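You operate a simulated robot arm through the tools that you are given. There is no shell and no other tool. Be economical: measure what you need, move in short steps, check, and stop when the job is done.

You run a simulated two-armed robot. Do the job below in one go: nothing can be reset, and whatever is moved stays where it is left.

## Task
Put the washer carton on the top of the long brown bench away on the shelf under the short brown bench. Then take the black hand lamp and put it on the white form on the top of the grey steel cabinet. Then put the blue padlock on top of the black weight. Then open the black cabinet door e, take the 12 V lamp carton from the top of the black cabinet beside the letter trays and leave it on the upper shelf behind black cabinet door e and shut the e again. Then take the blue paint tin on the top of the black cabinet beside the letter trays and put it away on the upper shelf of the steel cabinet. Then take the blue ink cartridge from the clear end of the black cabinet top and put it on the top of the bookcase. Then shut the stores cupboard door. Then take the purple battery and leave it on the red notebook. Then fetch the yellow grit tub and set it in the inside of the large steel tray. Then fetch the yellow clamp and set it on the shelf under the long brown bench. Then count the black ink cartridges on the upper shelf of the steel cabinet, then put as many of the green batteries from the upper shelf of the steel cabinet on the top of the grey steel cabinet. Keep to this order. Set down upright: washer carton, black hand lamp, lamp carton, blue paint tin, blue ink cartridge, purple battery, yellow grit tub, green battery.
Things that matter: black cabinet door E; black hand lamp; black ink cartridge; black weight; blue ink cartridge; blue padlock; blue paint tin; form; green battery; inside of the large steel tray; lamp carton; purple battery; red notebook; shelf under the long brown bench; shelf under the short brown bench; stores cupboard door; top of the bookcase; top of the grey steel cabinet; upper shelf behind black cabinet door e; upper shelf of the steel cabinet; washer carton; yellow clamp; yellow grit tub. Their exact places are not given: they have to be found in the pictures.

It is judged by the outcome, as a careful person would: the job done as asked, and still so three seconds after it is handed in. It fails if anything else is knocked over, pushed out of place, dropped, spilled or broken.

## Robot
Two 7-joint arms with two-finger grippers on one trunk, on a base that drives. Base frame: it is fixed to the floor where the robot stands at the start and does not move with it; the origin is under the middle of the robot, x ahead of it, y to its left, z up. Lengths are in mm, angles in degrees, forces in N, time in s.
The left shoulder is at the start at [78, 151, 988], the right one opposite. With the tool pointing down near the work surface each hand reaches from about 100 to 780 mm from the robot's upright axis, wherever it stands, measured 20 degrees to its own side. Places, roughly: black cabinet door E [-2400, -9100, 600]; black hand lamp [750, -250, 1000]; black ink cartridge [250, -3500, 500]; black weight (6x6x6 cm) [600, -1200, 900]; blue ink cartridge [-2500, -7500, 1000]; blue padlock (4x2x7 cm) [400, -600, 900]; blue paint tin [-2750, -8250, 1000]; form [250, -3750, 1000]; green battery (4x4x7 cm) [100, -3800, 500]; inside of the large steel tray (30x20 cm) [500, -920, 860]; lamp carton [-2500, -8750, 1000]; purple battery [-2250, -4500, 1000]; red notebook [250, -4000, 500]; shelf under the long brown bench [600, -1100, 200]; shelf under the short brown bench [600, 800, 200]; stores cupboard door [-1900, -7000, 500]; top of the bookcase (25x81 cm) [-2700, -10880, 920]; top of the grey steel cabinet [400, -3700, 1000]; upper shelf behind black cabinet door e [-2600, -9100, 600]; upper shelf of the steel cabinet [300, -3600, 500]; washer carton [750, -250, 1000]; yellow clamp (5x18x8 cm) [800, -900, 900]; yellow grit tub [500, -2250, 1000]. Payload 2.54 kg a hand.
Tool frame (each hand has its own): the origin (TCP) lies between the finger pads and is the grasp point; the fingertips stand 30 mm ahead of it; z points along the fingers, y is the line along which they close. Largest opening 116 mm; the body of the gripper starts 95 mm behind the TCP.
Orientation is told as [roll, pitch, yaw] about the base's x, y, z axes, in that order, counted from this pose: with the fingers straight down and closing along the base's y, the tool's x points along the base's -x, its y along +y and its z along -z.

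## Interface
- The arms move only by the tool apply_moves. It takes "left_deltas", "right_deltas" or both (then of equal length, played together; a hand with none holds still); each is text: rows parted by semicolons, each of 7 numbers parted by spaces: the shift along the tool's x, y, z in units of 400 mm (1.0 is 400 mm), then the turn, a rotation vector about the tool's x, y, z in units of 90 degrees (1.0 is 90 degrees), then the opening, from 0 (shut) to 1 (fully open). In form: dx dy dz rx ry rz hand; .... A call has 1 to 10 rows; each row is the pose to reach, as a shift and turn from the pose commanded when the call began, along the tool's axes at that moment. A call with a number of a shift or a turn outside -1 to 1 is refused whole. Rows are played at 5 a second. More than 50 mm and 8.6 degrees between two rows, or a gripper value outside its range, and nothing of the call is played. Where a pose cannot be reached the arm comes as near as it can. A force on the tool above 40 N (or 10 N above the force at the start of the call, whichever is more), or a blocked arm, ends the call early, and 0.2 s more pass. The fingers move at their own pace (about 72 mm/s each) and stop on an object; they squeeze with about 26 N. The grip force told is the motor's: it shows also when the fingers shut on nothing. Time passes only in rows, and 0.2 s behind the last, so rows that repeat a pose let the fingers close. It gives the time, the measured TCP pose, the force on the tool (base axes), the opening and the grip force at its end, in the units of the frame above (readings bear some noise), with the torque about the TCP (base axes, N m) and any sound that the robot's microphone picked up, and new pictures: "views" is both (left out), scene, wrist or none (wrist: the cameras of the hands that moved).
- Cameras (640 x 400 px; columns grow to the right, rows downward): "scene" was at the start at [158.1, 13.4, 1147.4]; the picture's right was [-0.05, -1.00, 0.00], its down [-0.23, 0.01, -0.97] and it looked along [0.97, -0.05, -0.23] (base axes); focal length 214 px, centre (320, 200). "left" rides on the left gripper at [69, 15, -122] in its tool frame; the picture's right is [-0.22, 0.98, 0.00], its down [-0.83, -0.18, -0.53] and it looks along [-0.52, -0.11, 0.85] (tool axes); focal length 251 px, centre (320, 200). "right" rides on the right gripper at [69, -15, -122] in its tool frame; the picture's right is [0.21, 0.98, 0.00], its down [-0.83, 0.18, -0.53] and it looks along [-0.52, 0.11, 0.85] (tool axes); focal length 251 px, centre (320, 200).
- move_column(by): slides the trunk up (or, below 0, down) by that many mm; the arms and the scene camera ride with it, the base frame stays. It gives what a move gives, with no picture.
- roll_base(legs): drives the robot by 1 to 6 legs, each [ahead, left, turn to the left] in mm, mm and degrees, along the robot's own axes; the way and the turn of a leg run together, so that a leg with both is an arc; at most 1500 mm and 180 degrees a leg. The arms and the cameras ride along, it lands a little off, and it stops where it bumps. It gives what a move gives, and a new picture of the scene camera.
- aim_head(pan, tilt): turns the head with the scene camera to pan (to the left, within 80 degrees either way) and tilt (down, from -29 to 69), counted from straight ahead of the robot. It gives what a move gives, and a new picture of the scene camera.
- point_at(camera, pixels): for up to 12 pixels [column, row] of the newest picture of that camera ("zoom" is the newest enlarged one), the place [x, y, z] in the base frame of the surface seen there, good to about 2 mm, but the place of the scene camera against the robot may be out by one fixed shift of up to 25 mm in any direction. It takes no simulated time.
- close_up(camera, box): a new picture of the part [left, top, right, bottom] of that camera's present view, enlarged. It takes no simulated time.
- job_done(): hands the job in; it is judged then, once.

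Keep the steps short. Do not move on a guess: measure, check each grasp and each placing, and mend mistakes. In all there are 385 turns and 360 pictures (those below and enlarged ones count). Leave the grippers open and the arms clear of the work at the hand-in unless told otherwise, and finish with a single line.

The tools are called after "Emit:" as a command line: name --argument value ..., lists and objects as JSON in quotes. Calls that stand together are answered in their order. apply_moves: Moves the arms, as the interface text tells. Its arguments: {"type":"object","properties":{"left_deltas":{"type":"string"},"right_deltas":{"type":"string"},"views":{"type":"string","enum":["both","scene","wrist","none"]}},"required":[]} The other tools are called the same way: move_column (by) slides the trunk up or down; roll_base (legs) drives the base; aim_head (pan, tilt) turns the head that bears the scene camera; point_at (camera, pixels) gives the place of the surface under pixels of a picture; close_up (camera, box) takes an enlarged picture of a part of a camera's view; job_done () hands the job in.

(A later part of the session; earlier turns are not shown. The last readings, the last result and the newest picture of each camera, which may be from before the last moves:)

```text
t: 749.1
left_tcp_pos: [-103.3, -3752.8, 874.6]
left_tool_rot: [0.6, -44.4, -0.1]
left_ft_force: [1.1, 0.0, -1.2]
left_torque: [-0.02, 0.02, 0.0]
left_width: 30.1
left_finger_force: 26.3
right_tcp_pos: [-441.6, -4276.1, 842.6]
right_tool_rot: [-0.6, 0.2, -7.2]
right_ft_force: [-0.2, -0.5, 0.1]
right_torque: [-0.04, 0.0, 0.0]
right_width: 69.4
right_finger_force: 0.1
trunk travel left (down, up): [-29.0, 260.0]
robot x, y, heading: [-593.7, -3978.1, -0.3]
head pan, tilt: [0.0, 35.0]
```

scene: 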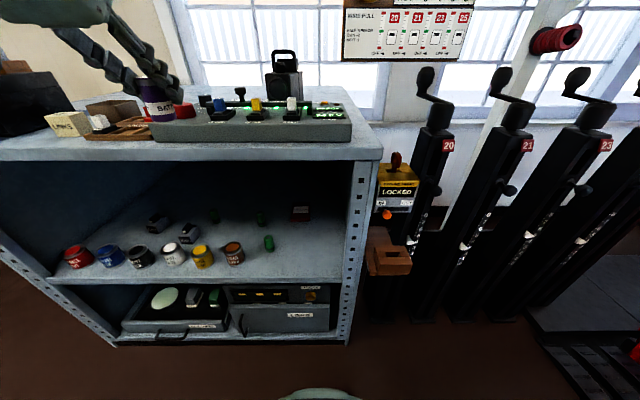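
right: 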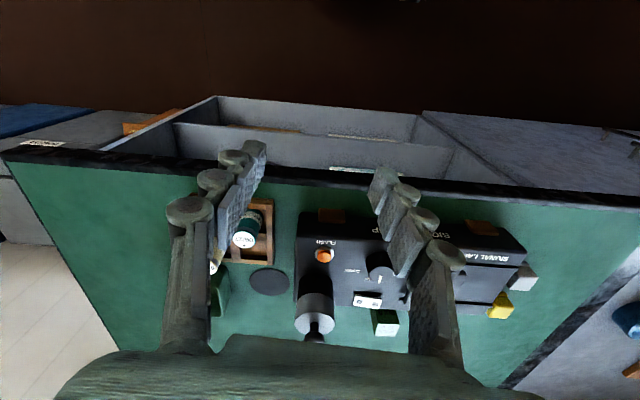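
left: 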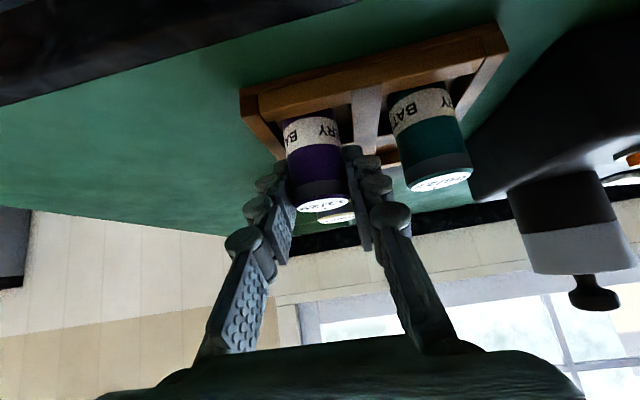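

Emit:
apply_moves --left_deltas "0.055 -0.054 0.056 0 0 0 0; 0.11 -0.108 0.113 0 0 0 0; 0.166 -0.162 0.169 0 0 0 0; 0.222 -0.217 0.226 0 0 0 0; 0.277 -0.271 0.282 0 0 0 0; 0.3325 -0.325 0.339 0 0 0 0" --views "none"

Emit:
roll_base --legs '[[225, 0, 0]]'

Emit:
apply_moves --left_deltas "-0.05 0 0.05 0.03 0 0.03 0; -0.1 0 0.1 0.06 0 0.06 0; -0.1 0 0.1 0.09 0 0.09 0" --views "wrist"

```text
t: 750.5
left_tcp_pos: [-100.9, -3883.7, 682.6]
left_tool_rot: [0.5, -44.7, 0.0]
left_ft_force: [-0.8, -0.4, -1.4]
left_torque: [0.02, 0.02, 0.0]
left_width: 29.9
left_finger_force: 25.7
right_tcp_pos: [-441.8, -4276.1, 842.6]
right_tool_rot: [-0.6, 0.4, -7.1]
right_ft_force: [-0.1, 0.2, -0.1]
right_torque: [-0.03, -0.03, 0.0]
right_width: 69.6
right_finger_force: 0.1
trunk travel left (down, up): [-29.0, 260.0]
robot x, y, heading: [-587.5, -3974.0, -0.2]
head pan, tilt: [0.0, 35.0]
```

```text
t: 752.2
left_tcp_pos: [125.1, -3886.9, 681.9]
left_tool_rot: [0.6, -44.5, -0.4]
left_ft_force: [0.3, 0.0, -1.7]
left_torque: [0.01, 0.01, 0.02]
left_width: 30.1
left_finger_force: 25.7
right_tcp_pos: [-218.1, -4278.8, 841.6]
right_tool_rot: [-0.6, 0.3, -7.5]
right_ft_force: [0.6, 0.1, -0.1]
right_torque: [-0.03, 0.0, 0.02]
right_width: 69.6
right_finger_force: 0.0
trunk travel left (down, up): [-29.0, 260.0]
robot x, y, heading: [-363.8, -3980.5, -0.6]
head pan, tilt: [0.0, 35.0]
```

scene: 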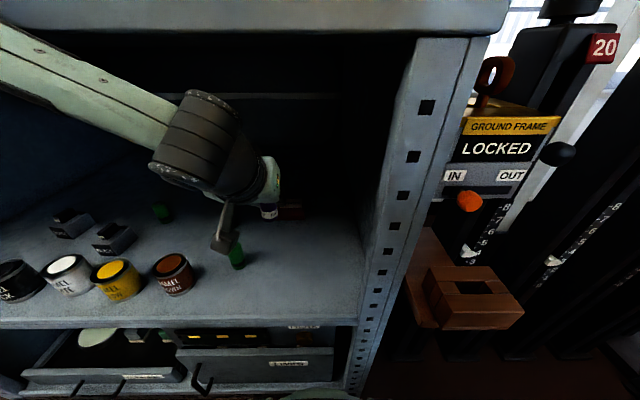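

```text
t: 753.2
left_tcp_pos: [142.1, -3902.6, 668.0]
left_tool_rot: [2.5, -42.1, -17.5]
left_ft_force: [0.9, -0.6, -1.7]
left_torque: [0.02, 0.02, 0.0]
left_width: 30.1
left_finger_force: 26.1
right_tcp_pos: [-225.5, -4281.1, 844.0]
right_tool_rot: [-0.4, -0.1, -7.4]
right_ft_force: [0.4, -0.9, -1.4]
right_torque: [0.01, -0.03, 0.03]
right_width: 69.6
right_finger_force: 0.0
trunk travel left (down, up): [-29.0, 260.0]
robot x, y, heading: [-369.8, -3983.9, -0.5]
head pan, tilt: [0.0, 35.0]
stopped in row 3 (left hand): the arm was blocked; the commanded pose is now the measured one
```

left: 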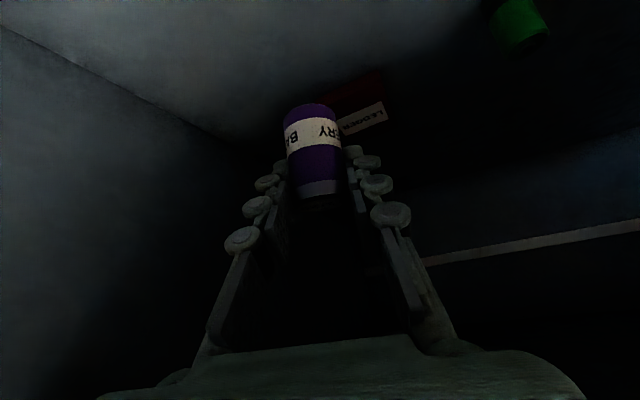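

Emit:
point_at --camera "scene" --pixels '[[20, 50], [60, 70], [110, 90], [150, 110], [200, 110], [100, 12], [200, 20], [290, 212], [268, 210], [10, 100]]'

```text
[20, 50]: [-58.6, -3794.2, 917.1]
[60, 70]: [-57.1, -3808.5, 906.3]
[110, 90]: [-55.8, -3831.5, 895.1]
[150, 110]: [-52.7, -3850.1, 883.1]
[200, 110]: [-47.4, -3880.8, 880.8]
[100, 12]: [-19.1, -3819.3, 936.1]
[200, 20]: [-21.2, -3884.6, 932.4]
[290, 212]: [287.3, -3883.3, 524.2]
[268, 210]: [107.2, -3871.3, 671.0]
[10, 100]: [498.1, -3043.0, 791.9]
```

The forearm met the cabinet's top lip. I back out, lower the hand, and go in lower (path at this y is clear).

Emit:
roll_base --legs '[[-130, 0, 0]]'

Emit:
move_column --by -29

Emit:
apply_moves --left_deltas "0.02 0.01 0.02 0.01 -0.013 -0.009 0; 0.04 0.02 0.04 0.02 -0.027 -0.019 0; 0.068 0.03 0.072 0.02 -0.027 -0.019 0; 0.068 0.03 0.072 0.02 -0.027 -0.019 0" --views "none"

```text
t: 754.5
left_tcp_pos: [15.7, -3896.7, 663.8]
left_tool_rot: [1.9, -42.0, -16.4]
left_ft_force: [-0.4, 0.3, -2.2]
left_torque: [0.02, -0.04, 0.01]
left_width: 30.0
left_finger_force: 26.1
right_tcp_pos: [-353.2, -4278.9, 842.8]
right_tool_rot: [-0.6, 0.3, -7.4]
right_ft_force: [0.8, 0.3, -0.1]
right_torque: [0.0, -0.01, -0.01]
right_width: 69.7
right_finger_force: 0.2
trunk travel left (down, up): [-29.0, 260.0]
robot x, y, heading: [-496.6, -3982.2, -0.9]
head pan, tilt: [0.0, 35.0]
```

scene: 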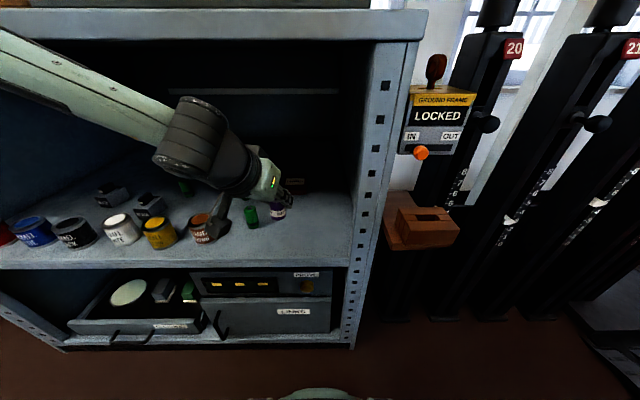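

```text
t: 755.3
left_tcp_pos: [16.6, -3897.8, 636.1]
left_tool_rot: [1.9, -41.9, -16.5]
left_ft_force: [-0.4, -0.1, -1.1]
left_torque: [-0.02, 0.03, 0.02]
left_width: 29.8
left_finger_force: 25.9
right_tcp_pos: [-353.8, -4279.3, 813.8]
right_tool_rot: [-0.6, 0.3, -7.5]
right_ft_force: [-0.2, 0.1, -0.6]
right_torque: [-0.01, -0.01, -0.02]
right_width: 69.5
right_finger_force: 0.0
trunk travel left (down, up): [0.0, 289.0]
robot x, y, heading: [-500.5, -3980.5, -0.6]
head pan, tilt: [0.0, 35.0]
```

```text
t: 756.3
left_tcp_pos: [17.2, -3885.8, 594.8]
left_tool_rot: [-1.4, -44.4, -14.0]
left_ft_force: [-0.7, -0.5, -1.4]
left_torque: [0.02, -0.03, -0.01]
left_width: 29.9
left_finger_force: 25.8
right_tcp_pos: [-353.6, -4278.9, 812.2]
right_tool_rot: [-0.6, 0.3, -7.4]
right_ft_force: [-0.2, 0.3, 0.2]
right_torque: [0.02, 0.04, -0.01]
right_width: 69.8
right_finger_force: 0.0
trunk travel left (down, up): [0.0, 289.0]
robot x, y, heading: [-500.9, -3982.2, -0.7]
head pan, tilt: [0.0, 35.0]
```

Emit:
roll_base --legs '[[150, 0, 0.5]]'

Emit:
apply_moves --left_deltas "-0.03 0 0.03 0 0 0 0; -0.06 0 0.06 0 0 0 0; -0.09 0 0.09 0 0 0 0; -0.12 0 0.12 0 0 0 0" --views "wrist"

```text
t: 757.8
left_tcp_pos: [151.1, -3882.5, 588.6]
left_tool_rot: [-1.5, -43.1, -14.2]
left_ft_force: [-0.3, 0.1, -2.3]
left_torque: [0.01, 0.03, 0.02]
left_width: 30.1
left_finger_force: 25.5
right_tcp_pos: [-204.4, -4279.8, 814.6]
right_tool_rot: [-0.6, 0.2, -6.6]
right_ft_force: [0.1, 0.5, 0.5]
right_torque: [-0.01, 0.01, -0.02]
right_width: 69.6
right_finger_force: 0.0
trunk travel left (down, up): [0.0, 289.0]
robot x, y, heading: [-348.8, -3983.2, 0.4]
head pan, tilt: [0.0, 35.0]
stopped in leg 1: the robot was blocked; the commanded pose is now the measured one
```

scene: 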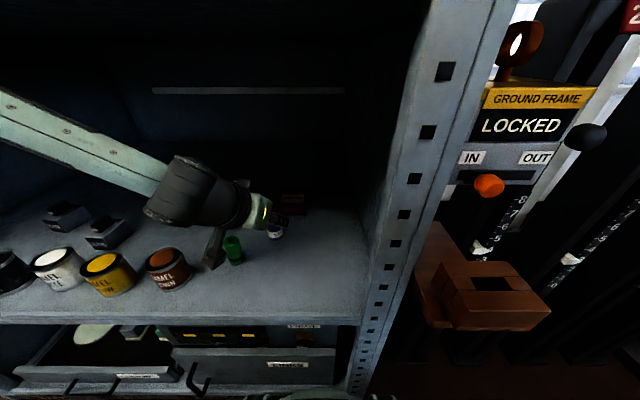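

```text
t: 759.0
left_tcp_pos: [191.4, -3891.4, 597.7]
left_tool_rot: [-1.8, -44.1, -13.2]
left_ft_force: [0.3, -0.6, -1.3]
left_torque: [-0.06, -0.04, 0.01]
left_width: 30.0
left_finger_force: 26.0
right_tcp_pos: [-224.1, -4275.8, 816.1]
right_tool_rot: [-0.6, -0.3, -5.9]
right_ft_force: [0.4, 1.1, -0.6]
right_torque: [0.0, -0.02, -0.01]
right_width: 69.6
right_finger_force: 0.1
trunk travel left (down, up): [0.0, 289.0]
robot x, y, heading: [-371.4, -3981.7, 0.6]
head pan, tilt: [0.0, 35.0]
stopped in row 4 (left hand): the arm was blocked; the commanded pose is now the measured one
```

left: 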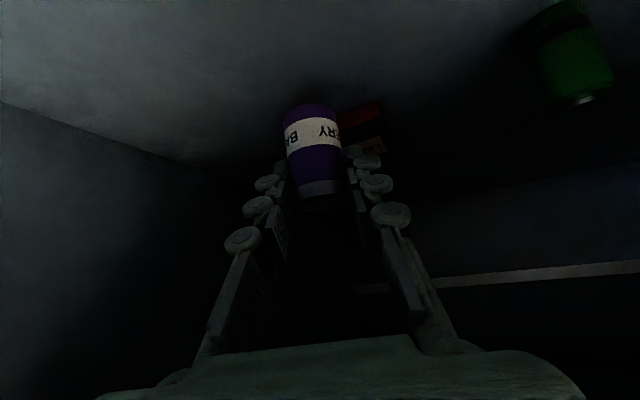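

Emit:
point_at --camera "scene" --pixels '[[5, 105], [60, 130], [120, 165], [180, 170], [200, 190], [293, 208], [285, 200], [300, 195], [310, 210]]'

Emit:
aim_head --pan 40 --tilt 10

```text
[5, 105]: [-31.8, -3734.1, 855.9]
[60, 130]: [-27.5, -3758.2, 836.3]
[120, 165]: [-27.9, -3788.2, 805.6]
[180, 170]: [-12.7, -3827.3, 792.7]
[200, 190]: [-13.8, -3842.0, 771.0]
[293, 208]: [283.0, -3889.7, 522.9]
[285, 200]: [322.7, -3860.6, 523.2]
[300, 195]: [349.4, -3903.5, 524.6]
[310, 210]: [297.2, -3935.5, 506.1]
```

```text
t: 760.0
left_tcp_pos: [191.9, -3891.9, 598.5]
left_tool_rot: [-1.8, -44.2, -13.4]
left_ft_force: [-0.3, -0.9, -2.1]
left_torque: [0.0, 0.01, -0.01]
left_width: 30.1
left_finger_force: 26.1
right_tcp_pos: [-225.9, -4276.3, 816.0]
right_tool_rot: [-0.6, -0.7, -6.0]
right_ft_force: [-0.2, -0.3, 0.1]
right_torque: [0.01, -0.01, 0.04]
right_width: 69.7
right_finger_force: 0.0
trunk travel left (down, up): [0.0, 289.0]
robot x, y, heading: [-367.4, -3982.6, 1.0]
head pan, tilt: [40.0, 10.0]
```

scene: 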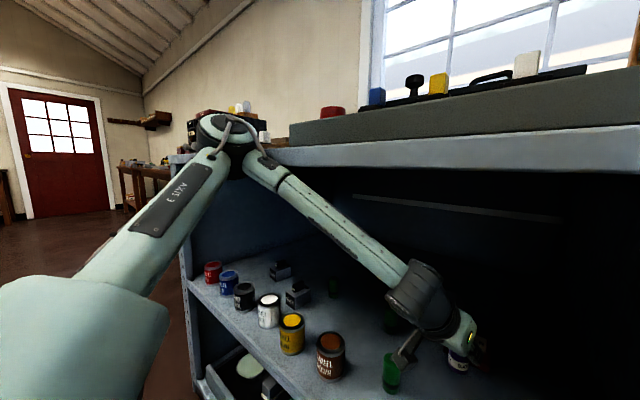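

Emit:
point_at --camera "scene" --pixels '[[225, 130], [240, 165], [262, 165], [275, 160], [300, 190], [205, 175], [150, 220], [320, 150], [260, 135]]'

```text
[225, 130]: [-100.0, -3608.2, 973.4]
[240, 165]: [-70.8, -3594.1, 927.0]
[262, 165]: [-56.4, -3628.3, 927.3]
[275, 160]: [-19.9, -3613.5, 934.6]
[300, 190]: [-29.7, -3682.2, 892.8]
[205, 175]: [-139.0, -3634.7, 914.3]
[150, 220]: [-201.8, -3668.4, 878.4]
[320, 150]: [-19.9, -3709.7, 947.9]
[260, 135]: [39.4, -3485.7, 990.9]
```

The elbow stands high (z≈930). I back off and cycle the arm through a low pose to bring the elbow down and outward.

Emit:
roll_base --legs '[[-330, 0, -1]]'

Emit:
apply_moves --left_deltas "0.08 0.045 0.034 -0.014 0 -0.014 0; 0.16 0.09 0.068 -0.028 0 -0.029 0; 0.25 0.135 0.1 -0.042 0 -0.043 0; 0.33 0.18 0.137 -0.055 0 -0.058 0; 0.41 0.226 0.17 -0.07 0 -0.072 0; 0.5 0.27 0.205 -0.083 0 -0.086 0; 0.58 0.316 0.24 -0.097 0 -0.1 0; 0.66 0.362 0.2735 -0.111 0 -0.115 0" --views "none"

```text
t: 762.2
left_tcp_pos: [-135.7, -3900.9, 589.2]
left_tool_rot: [-2.0, -43.3, -14.1]
left_ft_force: [-1.1, 0.1, -1.1]
left_torque: [-0.03, -0.01, -0.01]
left_width: 29.9
left_finger_force: 26.1
right_tcp_pos: [-556.4, -4281.1, 812.9]
right_tool_rot: [-0.6, 0.3, -6.8]
right_ft_force: [-1.3, 0.8, -0.3]
right_torque: [0.0, 0.01, -0.01]
right_width: 69.6
right_finger_force: 0.1
trunk travel left (down, up): [0.0, 289.0]
robot x, y, heading: [-704.4, -3985.7, 0.2]
head pan, tilt: [40.0, 10.0]
```

scene: 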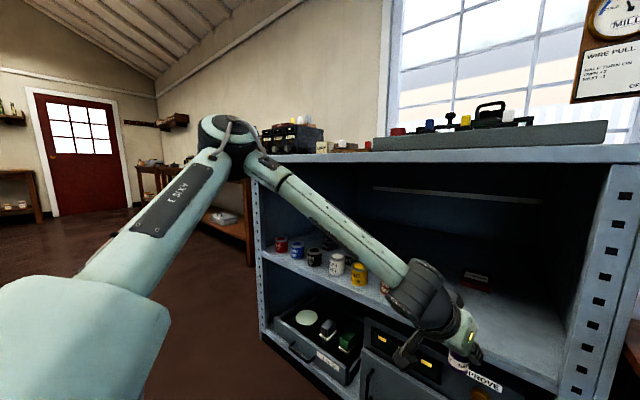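

```text
t: 764.0
left_tcp_pos: [-176.2, -3739.5, 423.3]
left_tool_rot: [-1.3, -41.2, -0.4]
left_ft_force: [-0.5, 0.7, -0.2]
left_torque: [-0.01, 0.02, 0.0]
left_width: 30.4
left_finger_force: 26.7
left hand out of reach, approached as far as the arm can: row 5, 6, 7, 8
right_tcp_pos: [-555.5, -4281.3, 814.0]
right_tool_rot: [-0.6, 0.3, -6.9]
right_ft_force: [-0.1, -0.3, 0.6]
right_torque: [0.05, -0.01, 0.0]
right_width: 69.6
right_finger_force: 0.1
trunk travel left (down, up): [0.0, 289.0]
robot x, y, heading: [-704.0, -3986.8, -0.1]
head pan, tilt: [40.0, 10.0]
```

Emit:
apply_moves --left_deltas "-0.0385 0 -0.0825 0 0.0456 0 0; -0.077 0 -0.165 0 0.091 0 0; -0.1155 0 -0.2475 0 0.137 0 0; -0.154 0 -0.33 0 0.182 0 0; -0.1925 0 -0.4125 0 0.228 0 0; -0.231 0 -0.495 0 0.274 0 0; -0.2695 0 -0.5775 0 0.319 0 0; -0.308 0 -0.66 0 0.365 0 0; -0.3465 0 -0.7425 0 0.41 0 0; -0.385 0 -0.825 0 0.456 0 0" --views "none"

Emit:
apply_moves --left_deltas "0.045 -0.038 -0.09 0 0 0 0; 0.09 -0.076 -0.18 0 0 0 0; 0.135 -0.114 -0.27 0 0 0 0; 0.18 -0.152 -0.36 0 0 0 0; 0.225 -0.19 -0.45 0 0 0 0; 0.25 -0.19 -0.55 0 0 0 0" --views "none"

Emit:
apply_moves --left_deltas "-0.033 0.026 0.1 0 0 0 0; -0.066 0.052 0.2 0 0 0 0; -0.1 0.078 0.3 0 0 0 0; -0.132 0.104 0.4 0 0 0 0; -0.165 0.13 0.5 0 0 0 0; -0.2 0.156 0.6 0 0 0 0; -0.23 0.182 0.7 0 0 0 0; -0.264 0.208 0.8 0 0 0 0; -0.3 0.234 0.9 0 0 0 0; -0.33 0.26 1.0 0 0 0 0" --views "none"

Emit:
apply_moves --left_deltas "0 0 0.1 0 0 0 0; 0 0 0.2 0 0 0 0; 0 0 0.3 0 0 0 0; 0 0 0.4 0 0 0 0; 0 0 0.5 0 0 0 0; 0 0 0.6 0 0 0 0" --views "scene"

```text
t: 766.2
left_tcp_pos: [-293.0, -3731.0, 770.9]
left_tool_rot: [-1.1, -1.9, -1.0]
left_ft_force: [-0.4, 0.4, -2.1]
left_torque: [-0.03, -0.01, -0.02]
left_width: 30.0
left_finger_force: 26.2
right_tcp_pos: [-554.5, -4279.7, 813.5]
right_tool_rot: [-0.7, 0.4, -6.8]
right_ft_force: [-0.6, -0.4, 0.3]
right_torque: [0.01, 0.02, -0.04]
right_width: 69.6
right_finger_force: 0.0
trunk travel left (down, up): [0.0, 289.0]
robot x, y, heading: [-702.2, -3988.8, -0.0]
head pan, tilt: [40.0, 10.0]
```

```text
t: 767.6
left_tcp_pos: [-398.8, -3802.7, 992.2]
left_tool_rot: [-1.2, -2.1, -1.0]
left_ft_force: [0.3, -0.2, -0.9]
left_torque: [-0.01, -0.03, -0.01]
left_width: 29.9
left_finger_force: 26.0
right_tcp_pos: [-555.4, -4281.8, 814.4]
right_tool_rot: [-0.6, 0.3, -6.9]
right_ft_force: [-0.2, -0.4, 0.5]
right_torque: [0.0, -0.02, 0.0]
right_width: 69.5
right_finger_force: 0.1
trunk travel left (down, up): [0.0, 289.0]
robot x, y, heading: [-704.5, -3982.6, 0.2]
head pan, tilt: [40.0, 10.0]
```

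```text
t: 769.8
left_tcp_pos: [-250.5, -3706.3, 594.7]
left_tool_rot: [-1.2, -1.9, -1.0]
left_ft_force: [-0.6, 0.2, -1.4]
left_torque: [-0.03, -0.02, 0.01]
left_width: 30.1
left_finger_force: 25.8
right_tcp_pos: [-555.7, -4281.0, 813.6]
right_tool_rot: [-0.5, 0.3, -6.8]
right_ft_force: [-1.0, -0.6, -0.7]
right_torque: [0.01, -0.04, 0.0]
right_width: 69.6
right_finger_force: 0.0
trunk travel left (down, up): [0.0, 289.0]
robot x, y, heading: [-699.5, -3981.1, 0.0]
head pan, tilt: [40.0, 10.0]
```

```text
t: 771.2
left_tcp_pos: [-241.7, -3711.2, 351.9]
left_tool_rot: [-1.3, -1.9, -0.9]
left_ft_force: [0.0, -0.4, -0.6]
left_torque: [-0.03, 0.05, 0.03]
left_width: 30.0
left_finger_force: 26.1
right_tcp_pos: [-555.2, -4281.1, 813.6]
right_tool_rot: [-0.6, 0.3, -6.8]
right_ft_force: [-0.2, -0.1, -0.4]
right_torque: [0.01, -0.01, 0.0]
right_width: 69.4
right_finger_force: 0.0
trunk travel left (down, up): [0.0, 289.0]
robot x, y, heading: [-703.6, -3982.3, -0.2]
head pan, tilt: [40.0, 10.0]
```

scene: 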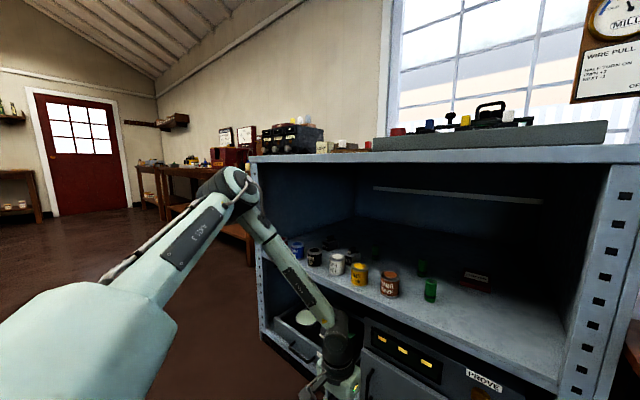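

I'll instead set the battery on the shelf's front edge and regrip it with a flatter hand. Bring it back up to 45°.

Emit:
apply_moves --left_deltas "-0.025 -0.0566 -0.0775 0 -0.059 0 0; -0.05 -0.113 -0.155 0 -0.118 0 0; -0.075 -0.17 -0.2325 0 -0.177 0 0; -0.1 -0.226 -0.31 0 -0.236 0 0; -0.125 -0.283 -0.3875 0 -0.295 0 0; -0.15 -0.34 -0.465 0 -0.354 0 0; -0.175 -0.396 -0.5425 0 -0.413 0 0; -0.2 -0.4525 -0.62 0 -0.472 0 0" --views "none"

Emit:
roll_base --legs '[[200, 0, 0]]'

```text
t: 773.0
left_tcp_pos: [-174.8, -3891.1, 605.4]
left_tool_rot: [-1.9, -44.5, 0.4]
left_ft_force: [0.7, -0.8, -1.4]
left_torque: [0.01, 0.0, 0.02]
left_width: 30.1
left_finger_force: 25.8
right_tcp_pos: [-555.9, -4280.9, 813.8]
right_tool_rot: [-0.7, 0.4, -6.9]
right_ft_force: [0.6, -0.2, 0.2]
right_torque: [-0.03, 0.02, -0.01]
right_width: 69.5
right_finger_force: 0.1
trunk travel left (down, up): [0.0, 289.0]
robot x, y, heading: [-702.4, -3984.6, 0.1]
head pan, tilt: [40.0, 10.0]
```

```text
t: 774.6
left_tcp_pos: [24.5, -3891.2, 605.5]
left_tool_rot: [-1.7, -44.5, 0.1]
left_ft_force: [-0.1, -0.3, -1.6]
left_torque: [-0.06, 0.0, 0.0]
left_width: 30.1
left_finger_force: 25.9
right_tcp_pos: [-356.9, -4279.8, 813.3]
right_tool_rot: [-0.6, 0.3, -6.9]
right_ft_force: [-1.0, 0.2, 0.4]
right_torque: [0.0, -0.01, -0.01]
right_width: 69.2
right_finger_force: 0.2
trunk travel left (down, up): [0.0, 289.0]
robot x, y, heading: [-503.0, -3986.3, 0.0]
head pan, tilt: [40.0, 10.0]
```

scene: 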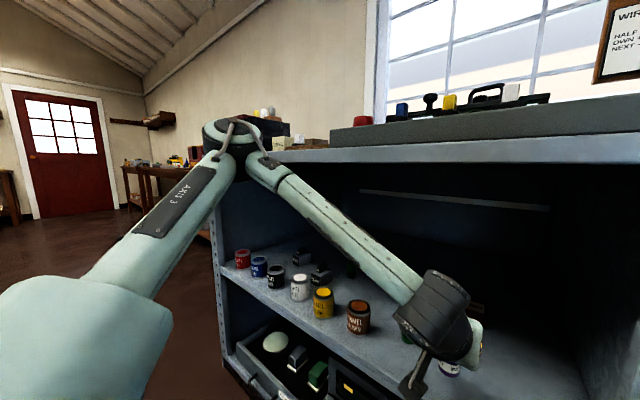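

Emit:
apply_moves --left_deltas "0.03 0 0.03 0 0 0 0; 0.06 0 0.06 0 0 0 0; 0.09 0 0.09 0 0 0 0; 0.099 0 0.101 0 0 0 0; 0.102 0 0.104 0 0 0 0; 0.105 0 0.107 0 0 0 0" --views "wrist"

```text
t: 776.0
left_tcp_pos: [24.2, -3892.2, 547.4]
left_tool_rot: [-1.7, -44.5, 0.2]
left_ft_force: [-0.7, 0.6, -1.6]
left_torque: [0.0, 0.03, 0.02]
left_width: 30.3
left_finger_force: 25.8
right_tcp_pos: [-357.1, -4281.2, 813.6]
right_tool_rot: [-0.7, 0.2, -6.8]
right_ft_force: [0.7, 0.1, -0.6]
right_torque: [-0.01, 0.01, -0.03]
right_width: 69.5
right_finger_force: 0.1
trunk travel left (down, up): [0.0, 289.0]
robot x, y, heading: [-505.1, -3987.9, -0.3]
head pan, tilt: [40.0, 10.0]
```

left: 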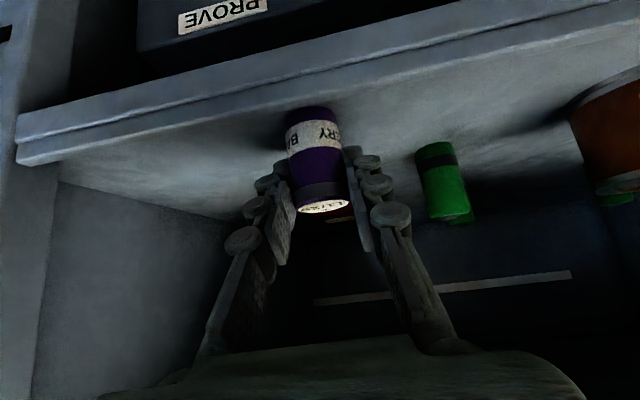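

Emit:
apply_moves --left_deltas "0.004 0 0.004 0 0 0 0; 0.008 0 0.008 0 0 0 0; 0.011 0 0.011 0 0 0 0; 0.014 0 0.014 0 0 0 0" --views "none"

Emit:
point_at --camera "left" --pixels '[[318, 115], [318, 208], [270, 130], [360, 110], [312, 108]]'

```text
t: 777.0
left_tcp_pos: [26.0, -3893.6, 539.4]
left_tool_rot: [-1.8, -44.9, 0.2]
left_ft_force: [4.4, -0.6, 20.2]
left_torque: [0.2, -0.26, -0.04]
left_width: 30.1
left_finger_force: 26.1
right_tcp_pos: [-357.2, -4281.2, 813.5]
right_tool_rot: [-0.6, 0.2, -6.9]
right_ft_force: [0.5, 0.2, -0.4]
right_torque: [0.01, 0.02, -0.05]
right_width: 69.7
right_finger_force: 0.0
trunk travel left (down, up): [0.0, 289.0]
robot x, y, heading: [-507.4, -3985.1, -0.0]
head pan, tilt: [40.0, 10.0]
```

```text
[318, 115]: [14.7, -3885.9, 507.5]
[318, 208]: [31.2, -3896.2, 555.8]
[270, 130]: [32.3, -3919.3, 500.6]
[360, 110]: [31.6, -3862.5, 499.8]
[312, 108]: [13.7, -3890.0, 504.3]
```

Emit:
apply_moves --left_deltas "-0.002 0 -0.002 0 0 0 0.35; -0.002 0 -0.002 0 0 0 0.5; -0.002 0 -0.002 0 0 0 0.5; 0 0 -0.08 0 0 0 0.5; 0 0 -0.16 0 0 0 0.5; 0 0 -0.25 0 0 0 0.5; 0.035 0 -0.24 -0.005 -0.08 0.005 0.5; 0.07 0 -0.23 -0.01 -0.16 0.01 0.5; 0.102 0 -0.2175 -0.014 -0.22 0.014 0.5; 0.102 0 -0.2175 -0.014 -0.26 0.014 0.5" --views "wrist"

```text
t: 779.2
left_tcp_pos: [9.4, -3867.9, 596.1]
left_tool_rot: [1.3, -67.6, -1.1]
left_ft_force: [0.5, 0.5, 0.2]
left_torque: [-0.02, 0.04, -0.01]
left_width: 58.0
left_finger_force: 0.0
left hand out of reach, approached as far as the arm can: row 6, 7, 8, 9, 10
right_tcp_pos: [-356.5, -4280.9, 813.3]
right_tool_rot: [-0.7, 0.4, -6.6]
right_ft_force: [-0.2, 0.4, 0.7]
right_torque: [0.0, 0.0, 0.0]
right_width: 69.6
right_finger_force: 0.0
trunk travel left (down, up): [0.0, 289.0]
robot x, y, heading: [-506.9, -3986.0, 0.1]
head pan, tilt: [40.0, 10.0]
```

left: 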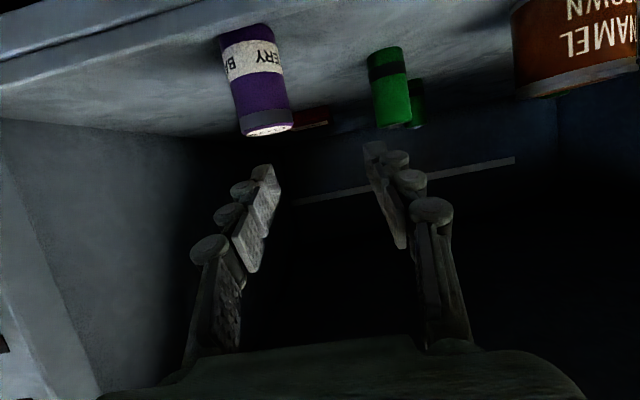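

Emit:
roll_base --legs '[[-80, -25, 0]]'

Emit:
apply_moves --left_deltas "0.02 0 0.03 0 0 0 0.5; 0.046 0 0.06 0 0 0 0.5; 0.046 0 0.1 0 0 0 0.5" --views "wrist"

```text
t: 780.3
left_tcp_pos: [-72.4, -3892.5, 596.4]
left_tool_rot: [1.3, -67.5, -1.0]
left_ft_force: [0.0, -0.6, -0.3]
left_torque: [-0.01, -0.01, -0.01]
left_width: 57.9
left_finger_force: 0.0
right_tcp_pos: [-438.1, -4306.5, 812.7]
right_tool_rot: [-0.6, 0.3, -6.9]
right_ft_force: [0.3, -0.4, -0.1]
right_torque: [0.0, 0.01, -0.02]
right_width: 69.6
right_finger_force: 0.1
trunk travel left (down, up): [0.0, 289.0]
robot x, y, heading: [-586.1, -4010.6, 0.1]
head pan, tilt: [40.0, 10.0]
```

scene: 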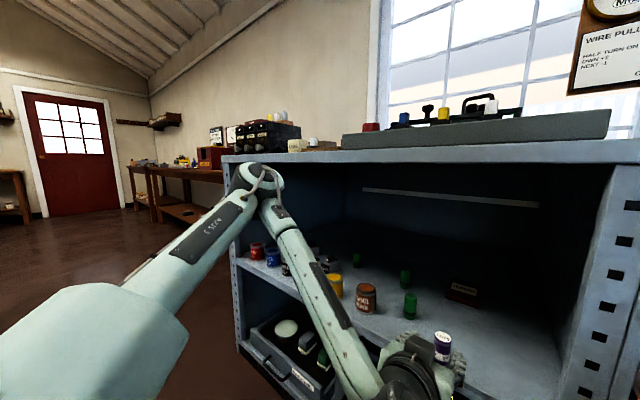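

```text
t: 781.1
left_tcp_pos: [-37.3, -3888.6, 584.9]
left_tool_rot: [1.7, -66.9, -1.0]
left_ft_force: [0.1, -0.4, -0.7]
left_torque: [-0.02, 0.0, 0.01]
left_width: 57.9
left_finger_force: 0.1
left hand out of reach, approached as far as the arm can: row 1, 2, 3
right_tcp_pos: [-438.1, -4304.8, 812.7]
right_tool_rot: [-0.6, 0.4, -6.7]
right_ft_force: [0.0, -0.8, 0.2]
right_torque: [-0.04, 0.03, 0.01]
right_width: 69.3
right_finger_force: 0.0
trunk travel left (down, up): [0.0, 289.0]
robot x, y, heading: [-586.3, -4008.2, 0.0]
head pan, tilt: [40.0, 10.0]
```

left: 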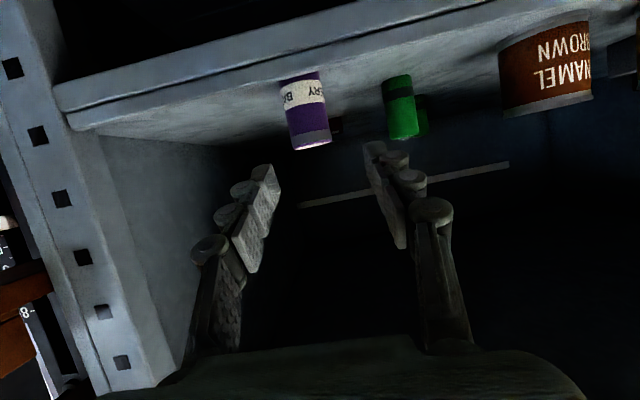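

Emit:
apply_moves --left_deltas "0.01 0.015 0.015 0.077 0 0.033 0.5; 0.02 0.03 0.03 0.153 0 0.065 0.5; 0.03 0.045 0.048 0.23 0 0.098 0.5; 0.041 0.06 0.0635 0.307 0 0.13 0.5; 0.041 0.06 0.0635 0.307 0 0.13 0.5" --views "wrist"

```text
t: 782.3
left_tcp_pos: [-20.5, -3840.3, 617.5]
left_tool_rot: [1.5, -66.9, -31.6]
left_ft_force: [-0.1, 0.6, 0.3]
left_torque: [-0.01, 0.0, 0.01]
left_width: 58.0
left_finger_force: 0.0
left hand out of reach, approached as far as the arm can: row 1, 2, 3, 4, 5
right_tcp_pos: [-438.5, -4305.6, 812.8]
right_tool_rot: [-0.6, 0.3, -6.8]
right_ft_force: [0.3, 0.4, -0.8]
right_torque: [0.0, 0.04, 0.01]
right_width: 69.6
right_finger_force: 0.1
trunk travel left (down, up): [0.0, 289.0]
robot x, y, heading: [-587.1, -4013.1, 0.1]
head pan, tilt: [40.0, 10.0]
```

left: 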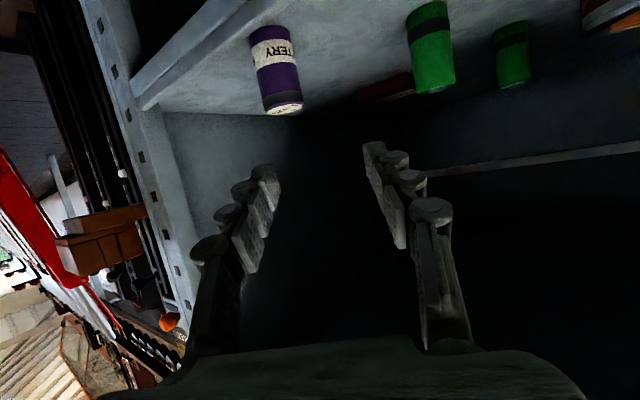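

Flatter reach is limited by the high elbow. With the hand now empty, I push the arm near and high to swing the elbow out, then descend tool-down as in the posture that worked before.

Emit:
roll_base --legs '[[-250, 0, 0]]'

Emit:
apply_moves --left_deltas "-0.069 0 -0.029 -0.079 0 -0.033 0.5; -0.138 0 -0.058 -0.158 0 -0.067 0.5; -0.207 0 -0.088 -0.238 0 -0.1 0.5; -0.276 0 -0.117 -0.317 0 -0.134 0.5" --views "none"

Emit:
apply_moves --left_deltas "-0.039 0 -0.0675 0 0.093 0 0.5; -0.078 0 -0.135 0 0.186 0 0.5; -0.118 0 -0.2 0 0.279 0 0.5; -0.157 0 -0.27 0 0.372 0 0.5; -0.196 0 -0.337 0 0.465 0 0.5; -0.235 0 -0.405 0 0.558 0 0.5; -0.275 0 -0.47 0 0.651 0 0.5; -0.314 0 -0.54 0 0.744 0 0.5" --views "none"

Emit:
apply_moves --left_deltas "0.08 0.04 -0.05 0 0 0 0.5; 0.16 0.08 -0.1 0 0 0 0.5; 0.24 0.12 -0.15 0 0 0 0.5; 0.32 0.16 -0.2 0 0 0 0.5; 0.4 0.2 -0.25 0 0 0 0.5; 0.5 0.25 -0.25 0 0 0 0.5" --views "none"

```text
t: 784.1
left_tcp_pos: [-261.5, -3845.2, 617.9]
left_tool_rot: [1.6, -66.9, -31.8]
left_ft_force: [-0.5, 0.2, 0.3]
left_torque: [0.02, -0.02, -0.01]
left_width: 58.2
left_finger_force: 0.1
right_tcp_pos: [-683.2, -4307.5, 812.8]
right_tool_rot: [-0.5, 0.3, -7.1]
right_ft_force: [0.3, -0.3, 0.3]
right_torque: [0.0, 0.0, -0.01]
right_width: 69.4
right_finger_force: 0.1
trunk travel left (down, up): [0.0, 289.0]
robot x, y, heading: [-827.3, -4012.8, -0.1]
head pan, tilt: [40.0, 10.0]
```

scene: 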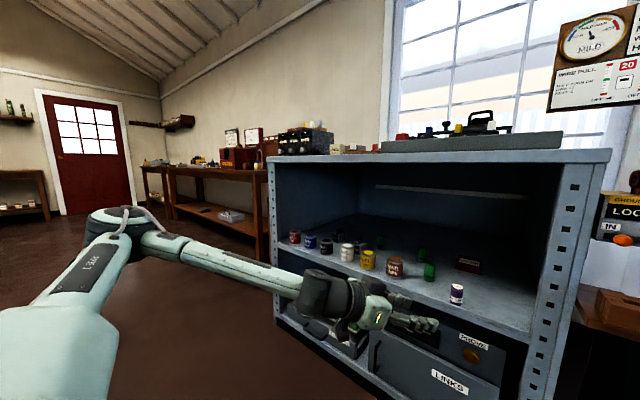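

```text
t: 785.1
left_tcp_pos: [-263.3, -3847.3, 736.6]
left_tool_rot: [1.4, -67.3, -0.6]
left_ft_force: [0.3, 0.0, 0.5]
left_torque: [-0.03, 0.01, -0.02]
left_width: 58.2
left_finger_force: 0.0
right_tcp_pos: [-683.4, -4306.5, 813.4]
right_tool_rot: [-0.6, 0.3, -7.2]
right_ft_force: [0.1, 0.4, 0.5]
right_torque: [-0.02, 0.03, 0.01]
right_width: 69.5
right_finger_force: 0.1
trunk travel left (down, up): [0.0, 289.0]
robot x, y, heading: [-830.8, -4008.1, -0.4]
head pan, tilt: [40.0, 10.0]
```

```text
t: 786.9
left_tcp_pos: [-411.7, -3849.3, 933.6]
left_tool_rot: [0.6, 0.0, 0.4]
left_ft_force: [0.0, -0.3, 0.6]
left_torque: [-0.01, -0.03, -0.02]
left_width: 57.9
left_finger_force: 0.1
right_tcp_pos: [-682.6, -4306.3, 813.7]
right_tool_rot: [-0.6, 0.3, -7.1]
right_ft_force: [-0.7, 0.6, -0.1]
right_torque: [-0.03, -0.01, -0.01]
right_width: 69.5
right_finger_force: 0.1
trunk travel left (down, up): [0.0, 289.0]
robot x, y, heading: [-829.0, -4009.9, -0.2]
head pan, tilt: [40.0, 10.0]
```

```text
t: 788.3
left_tcp_pos: [-589.8, -3768.4, 971.2]
left_tool_rot: [0.5, -0.4, 0.3]
left_ft_force: [0.1, -0.3, -0.6]
left_torque: [0.03, 0.07, -0.03]
left_width: 58.0
left_finger_force: 0.0
left hand out of reach, approached as far as the arm can: row 4, 5, 6
right_tcp_pos: [-683.9, -4307.9, 813.3]
right_tool_rot: [-0.5, 0.5, -7.2]
right_ft_force: [0.5, 0.1, -0.3]
right_torque: [0.01, 0.03, 0.01]
right_width: 69.5
right_finger_force: 0.1
trunk travel left (down, up): [0.0, 289.0]
robot x, y, heading: [-828.7, -4010.2, -0.5]
head pan, tilt: [40.0, 10.0]
```

The yawed-right posture keeps the elbow low and out. I regrip the battery at pitch −38, then yaw the hand right once lifted.

Emit:
apply_moves --left_deltas "-0.058 -0.037 0.0875 0 -0.042 0 0.5; -0.116 -0.0745 0.175 0 -0.084 0 0.5; -0.174 -0.112 0.2625 0 -0.127 0 0.5; -0.232 -0.149 0.35 0 -0.169 0 0.5; -0.29 -0.186 0.4375 0 -0.211 0 0.5; -0.348 -0.2235 0.525 0 -0.253 0 0.5; -0.406 -0.261 0.6125 0 -0.295 0 0.5; -0.464 -0.298 0.7 0 -0.338 0 0.5; -0.522 -0.335 0.7875 0 -0.38 0 0.5; -0.58 -0.3725 0.875 0 -0.422 0 0.5" --views "none"

Emit:
roll_base --legs '[[310, 30, 0.4]]'

Emit:
apply_moves --left_deltas "0 0 0.01 0 0 0 0.5" --views "wrist"

```text
t: 790.5
left_tcp_pos: [-353.5, -3912.7, 627.0]
left_tool_rot: [0.6, -38.4, 0.1]
left_ft_force: [-0.2, -0.6, 1.5]
left_torque: [0.02, 0.06, 0.02]
left_width: 58.1
left_finger_force: 0.1
right_tcp_pos: [-683.2, -4306.4, 812.0]
right_tool_rot: [-0.6, 0.3, -7.2]
right_ft_force: [-1.1, 0.4, 0.3]
right_torque: [-0.02, -0.06, 0.02]
right_width: 69.3
right_finger_force: 0.0
trunk travel left (down, up): [0.0, 289.0]
robot x, y, heading: [-828.3, -4013.1, -0.2]
head pan, tilt: [40.0, 10.0]
```

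```text
t: 792.6
left_tcp_pos: [-39.9, -3881.3, 626.9]
left_tool_rot: [0.8, -38.2, 0.4]
left_ft_force: [-0.8, 0.3, -0.8]
left_torque: [-0.01, 0.03, 0.02]
left_width: 58.3
left_finger_force: 0.1
right_tcp_pos: [-365.6, -4275.8, 812.9]
right_tool_rot: [-0.6, 0.3, -6.9]
right_ft_force: [0.2, 0.7, 0.0]
right_torque: [0.0, 0.0, 0.0]
right_width: 69.7
right_finger_force: 0.0
trunk travel left (down, up): [0.0, 289.0]
robot x, y, heading: [-513.5, -3976.9, 0.2]
head pan, tilt: [40.0, 10.0]
```

scene: 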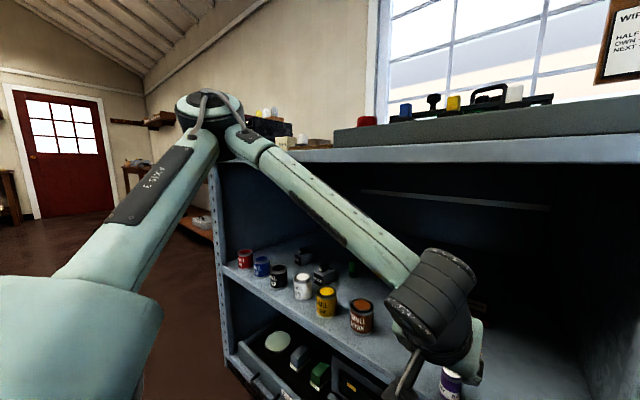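

```text
t: 793.0
left_tcp_pos: [-36.0, -3880.8, 624.2]
left_tool_rot: [0.8, -38.2, 0.4]
left_ft_force: [-0.1, -1.0, -1.1]
left_torque: [0.04, 0.02, 0.0]
left_width: 58.0
left_finger_force: 0.1
right_tcp_pos: [-365.0, -4276.8, 812.6]
right_tool_rot: [-0.6, 0.3, -6.9]
right_ft_force: [0.0, -0.2, -0.7]
right_torque: [0.0, -0.01, 0.0]
right_width: 69.7
right_finger_force: 0.1
trunk travel left (down, up): [0.0, 289.0]
robot x, y, heading: [-514.8, -3981.8, -0.0]
head pan, tilt: [40.0, 10.0]
```

left: 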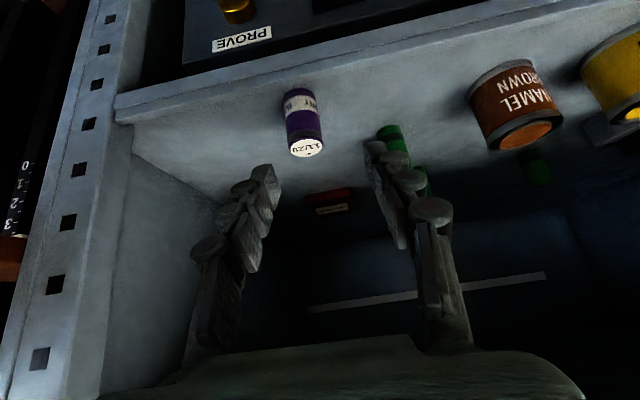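

Emit:
point_at --camera "left" --pixels '[[305, 147], [300, 120], [288, 120], [318, 120], [328, 200], [310, 200], [350, 205], [300, 97], [391, 135]]'

```text
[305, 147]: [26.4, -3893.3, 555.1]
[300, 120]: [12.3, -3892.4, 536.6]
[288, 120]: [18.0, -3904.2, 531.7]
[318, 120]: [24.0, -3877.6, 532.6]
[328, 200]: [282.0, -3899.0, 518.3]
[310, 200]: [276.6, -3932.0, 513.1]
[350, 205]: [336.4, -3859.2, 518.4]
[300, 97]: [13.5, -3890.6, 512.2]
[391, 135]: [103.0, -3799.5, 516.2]
```

Emit:
apply_moves --left_deltas "0 -0.029 0.05 0 0 0 0.5; 0 -0.029 0.15 0 0 0 0.5; 0 -0.029 0.25 0 0 0 0.5; 0 -0.029 0.25 0 0 0 0.5; 0 -0.029 0.25 0 0 0 0; 0 -0.029 0.25 0 0 0 0; 0 -0.029 0.25 0 0 0 0" --views "none"

Emit:
apply_moves --left_deltas "-0.05 0 -0.065 0 0 0 0; -0.09 0 -0.118 0 0 0 0; -0.09 0 -0.118 0.051 0 0.066 0; -0.09 0 -0.118 0.103 0 0.131 0; -0.09 0 -0.118 0.154 0 0.197 0; -0.09 0 -0.118 0.205 0 0.263 0" --views "scene"

```text
t: 794.6
left_tcp_pos: [25.1, -3889.3, 543.0]
left_tool_rot: [0.7, -38.2, 0.3]
left_ft_force: [0.3, 0.3, 0.3]
left_torque: [-0.01, -0.03, 0.01]
left_width: 30.4
left_finger_force: 25.9
right_tcp_pos: [-364.7, -4276.9, 814.0]
right_tool_rot: [-0.6, 0.2, -6.9]
right_ft_force: [0.3, -0.2, 0.8]
right_torque: [0.01, -0.01, 0.01]
right_width: 69.8
right_finger_force: 0.1
trunk travel left (down, up): [0.0, 289.0]
robot x, y, heading: [-514.9, -3980.3, 0.1]
head pan, tilt: [40.0, 10.0]
```

```text
t: 796.0
left_tcp_pos: [25.0, -3890.6, 604.6]
left_tool_rot: [0.7, -37.9, -29.8]
left_ft_force: [0.5, -0.5, -1.3]
left_torque: [0.01, 0.0, 0.0]
left_width: 30.0
left_finger_force: 26.0
right_tcp_pos: [-365.7, -4276.3, 813.3]
right_tool_rot: [-0.7, 0.4, -6.9]
right_ft_force: [-0.3, 0.2, 0.0]
right_torque: [0.0, 0.02, 0.02]
right_width: 69.6
right_finger_force: 0.0
trunk travel left (down, up): [0.0, 289.0]
robot x, y, heading: [-514.0, -3982.0, -0.0]
head pan, tilt: [40.0, 10.0]
```

scene: 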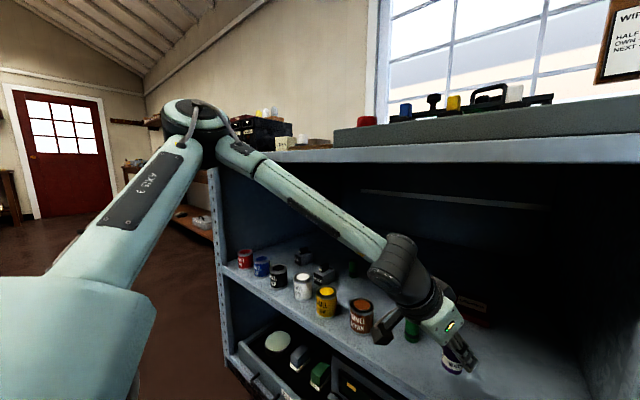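

Emit:
point_at --camera "scene" --pixels '[[190, 112], [205, 150], [225, 125], [240, 155], [300, 195], [370, 245], [395, 240]]'

```text
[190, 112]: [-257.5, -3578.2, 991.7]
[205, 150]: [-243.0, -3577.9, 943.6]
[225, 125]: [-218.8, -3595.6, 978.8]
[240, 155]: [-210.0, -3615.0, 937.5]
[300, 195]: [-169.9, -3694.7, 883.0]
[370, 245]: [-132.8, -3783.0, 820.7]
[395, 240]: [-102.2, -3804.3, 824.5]
```

Emit:
apply_moves --left_deltas "-0.046 0 -0.059 0 -0.08 0 0; -0.046 0 -0.059 0 -0.16 0 0; -0.046 0 -0.059 0 -0.24 0 0; -0.046 0 -0.059 0 -0.33 0 0; -0.046 0 -0.059 0 -0.33 0 0" --views "scene"

```text
t: 797.2
left_tcp_pos: [25.3, -3888.4, 647.0]
left_tool_rot: [1.6, -67.3, -30.6]
left_ft_force: [-0.3, 0.6, -0.6]
left_torque: [-0.02, 0.03, -0.02]
left_width: 30.3
left_finger_force: 26.2
left hand out of reach, approached as far as the arm can: row 4, 5
right_tcp_pos: [-365.8, -4277.2, 812.7]
right_tool_rot: [-0.6, 0.4, -6.8]
right_ft_force: [-0.1, 0.1, 1.2]
right_torque: [0.02, 0.0, -0.02]
right_width: 69.6
right_finger_force: 0.1
trunk travel left (down, up): [0.0, 289.0]
robot x, y, heading: [-513.6, -3982.0, -0.2]
head pan, tilt: [40.0, 10.0]
```

scene: 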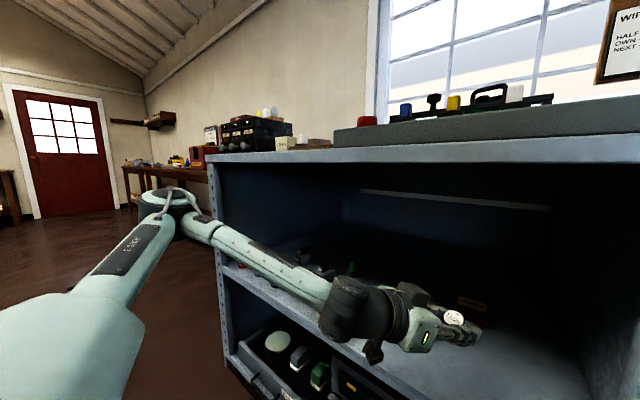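

The elbow has dropped. Now I tilt back to −38 from here and see if it stays low.

Emit:
apply_moves --left_deltas "0 0 0 0 0.08 0 0; 0 0 0 0 0.16 0 0; 0 0 0 0 0.24 0 0; 0 0 0 0 0.325 0 0" --views "scene"

```text
t: 798.2
left_tcp_pos: [27.0, -3888.8, 646.6]
left_tool_rot: [1.0, -38.3, -29.9]
left_ft_force: [-0.3, 0.9, -2.0]
left_torque: [-0.01, -0.03, -0.05]
left_width: 30.5
left_finger_force: 26.2
right_tcp_pos: [-365.3, -4276.6, 813.9]
right_tool_rot: [-0.7, 0.3, -7.0]
right_ft_force: [-0.6, 0.9, -0.2]
right_torque: [-0.01, 0.01, -0.01]
right_width: 69.5
right_finger_force: 0.1
trunk travel left (down, up): [0.0, 289.0]
robot x, y, heading: [-514.2, -3976.4, 0.2]
head pan, tilt: [40.0, 10.0]
```

scene: 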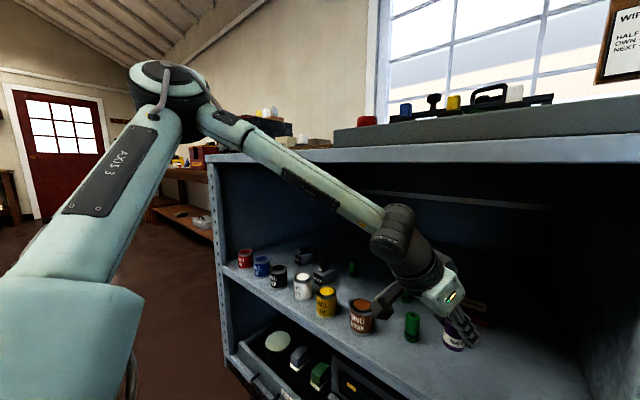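

Elbow height follows pitch; but a longer reach should straighten the arm under the lip. I back off and test extending far forward at pitch −38, yaw 0.

Emit:
roll_base --legs '[[-300, 0, 0]]'

Emit:
apply_moves --left_deltas "-0.06 0.03 0.06 -0.051 0 -0.066 0; -0.13 0.07 0.12 -0.103 0 -0.131 0; -0.2 0.11 0.17 -0.154 0 -0.197 0; -0.26 0.15 0.21 -0.205 0 -0.263 0; -0.33 0.2 0.26 -0.205 0 -0.263 0; -0.4 0.25 0.31 -0.205 0 -0.263 0" --views "scene"

```text
t: 800.3
left_tcp_pos: [-271.7, -3887.9, 646.6]
left_tool_rot: [0.7, -38.2, -29.6]
left_ft_force: [0.5, 0.3, -1.5]
left_torque: [-0.01, -0.01, 0.01]
left_width: 30.3
left_finger_force: 26.0
right_tcp_pos: [-665.1, -4276.9, 812.2]
right_tool_rot: [-0.6, 0.3, -6.8]
right_ft_force: [-0.1, 0.9, 0.2]
right_torque: [0.03, -0.01, 0.01]
right_width: 69.5
right_finger_force: 0.0
trunk travel left (down, up): [0.0, 289.0]
robot x, y, heading: [-811.9, -3981.5, 0.0]
head pan, tilt: [40.0, 10.0]
```

scene: 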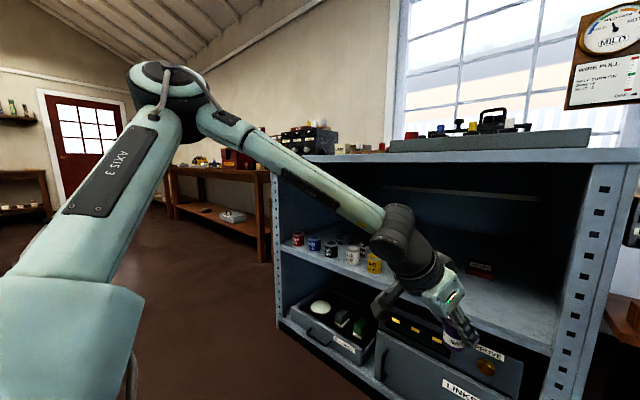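

```text
t: 801.7
left_tcp_pos: [-91.2, -3846.3, 663.3]
left_tool_rot: [0.4, -38.6, 0.6]
left_ft_force: [0.4, -0.4, -0.4]
left_torque: [-0.02, 0.01, 0.01]
left_width: 30.2
left_finger_force: 26.2
left hand out of reach, approached as far as the arm can: row 4, 5, 6
right_tcp_pos: [-664.6, -4277.3, 813.5]
right_tool_rot: [-0.6, 0.4, -6.8]
right_ft_force: [0.3, -0.3, -0.1]
right_torque: [0.0, 0.0, 0.0]
right_width: 69.7
right_finger_force: 0.1
trunk travel left (down, up): [0.0, 289.0]
robot x, y, heading: [-813.2, -3980.2, 0.1]
head pan, tilt: [40.0, 10.0]
```

scene: 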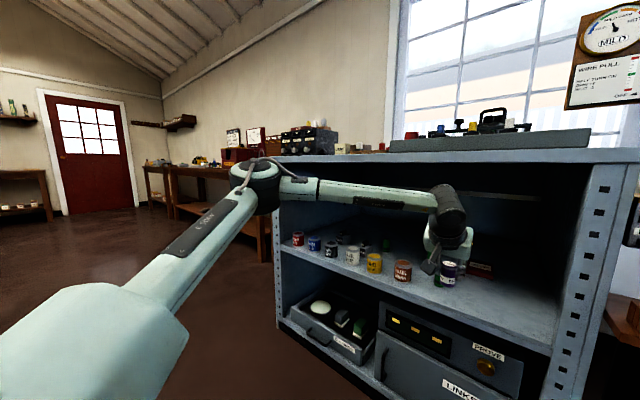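

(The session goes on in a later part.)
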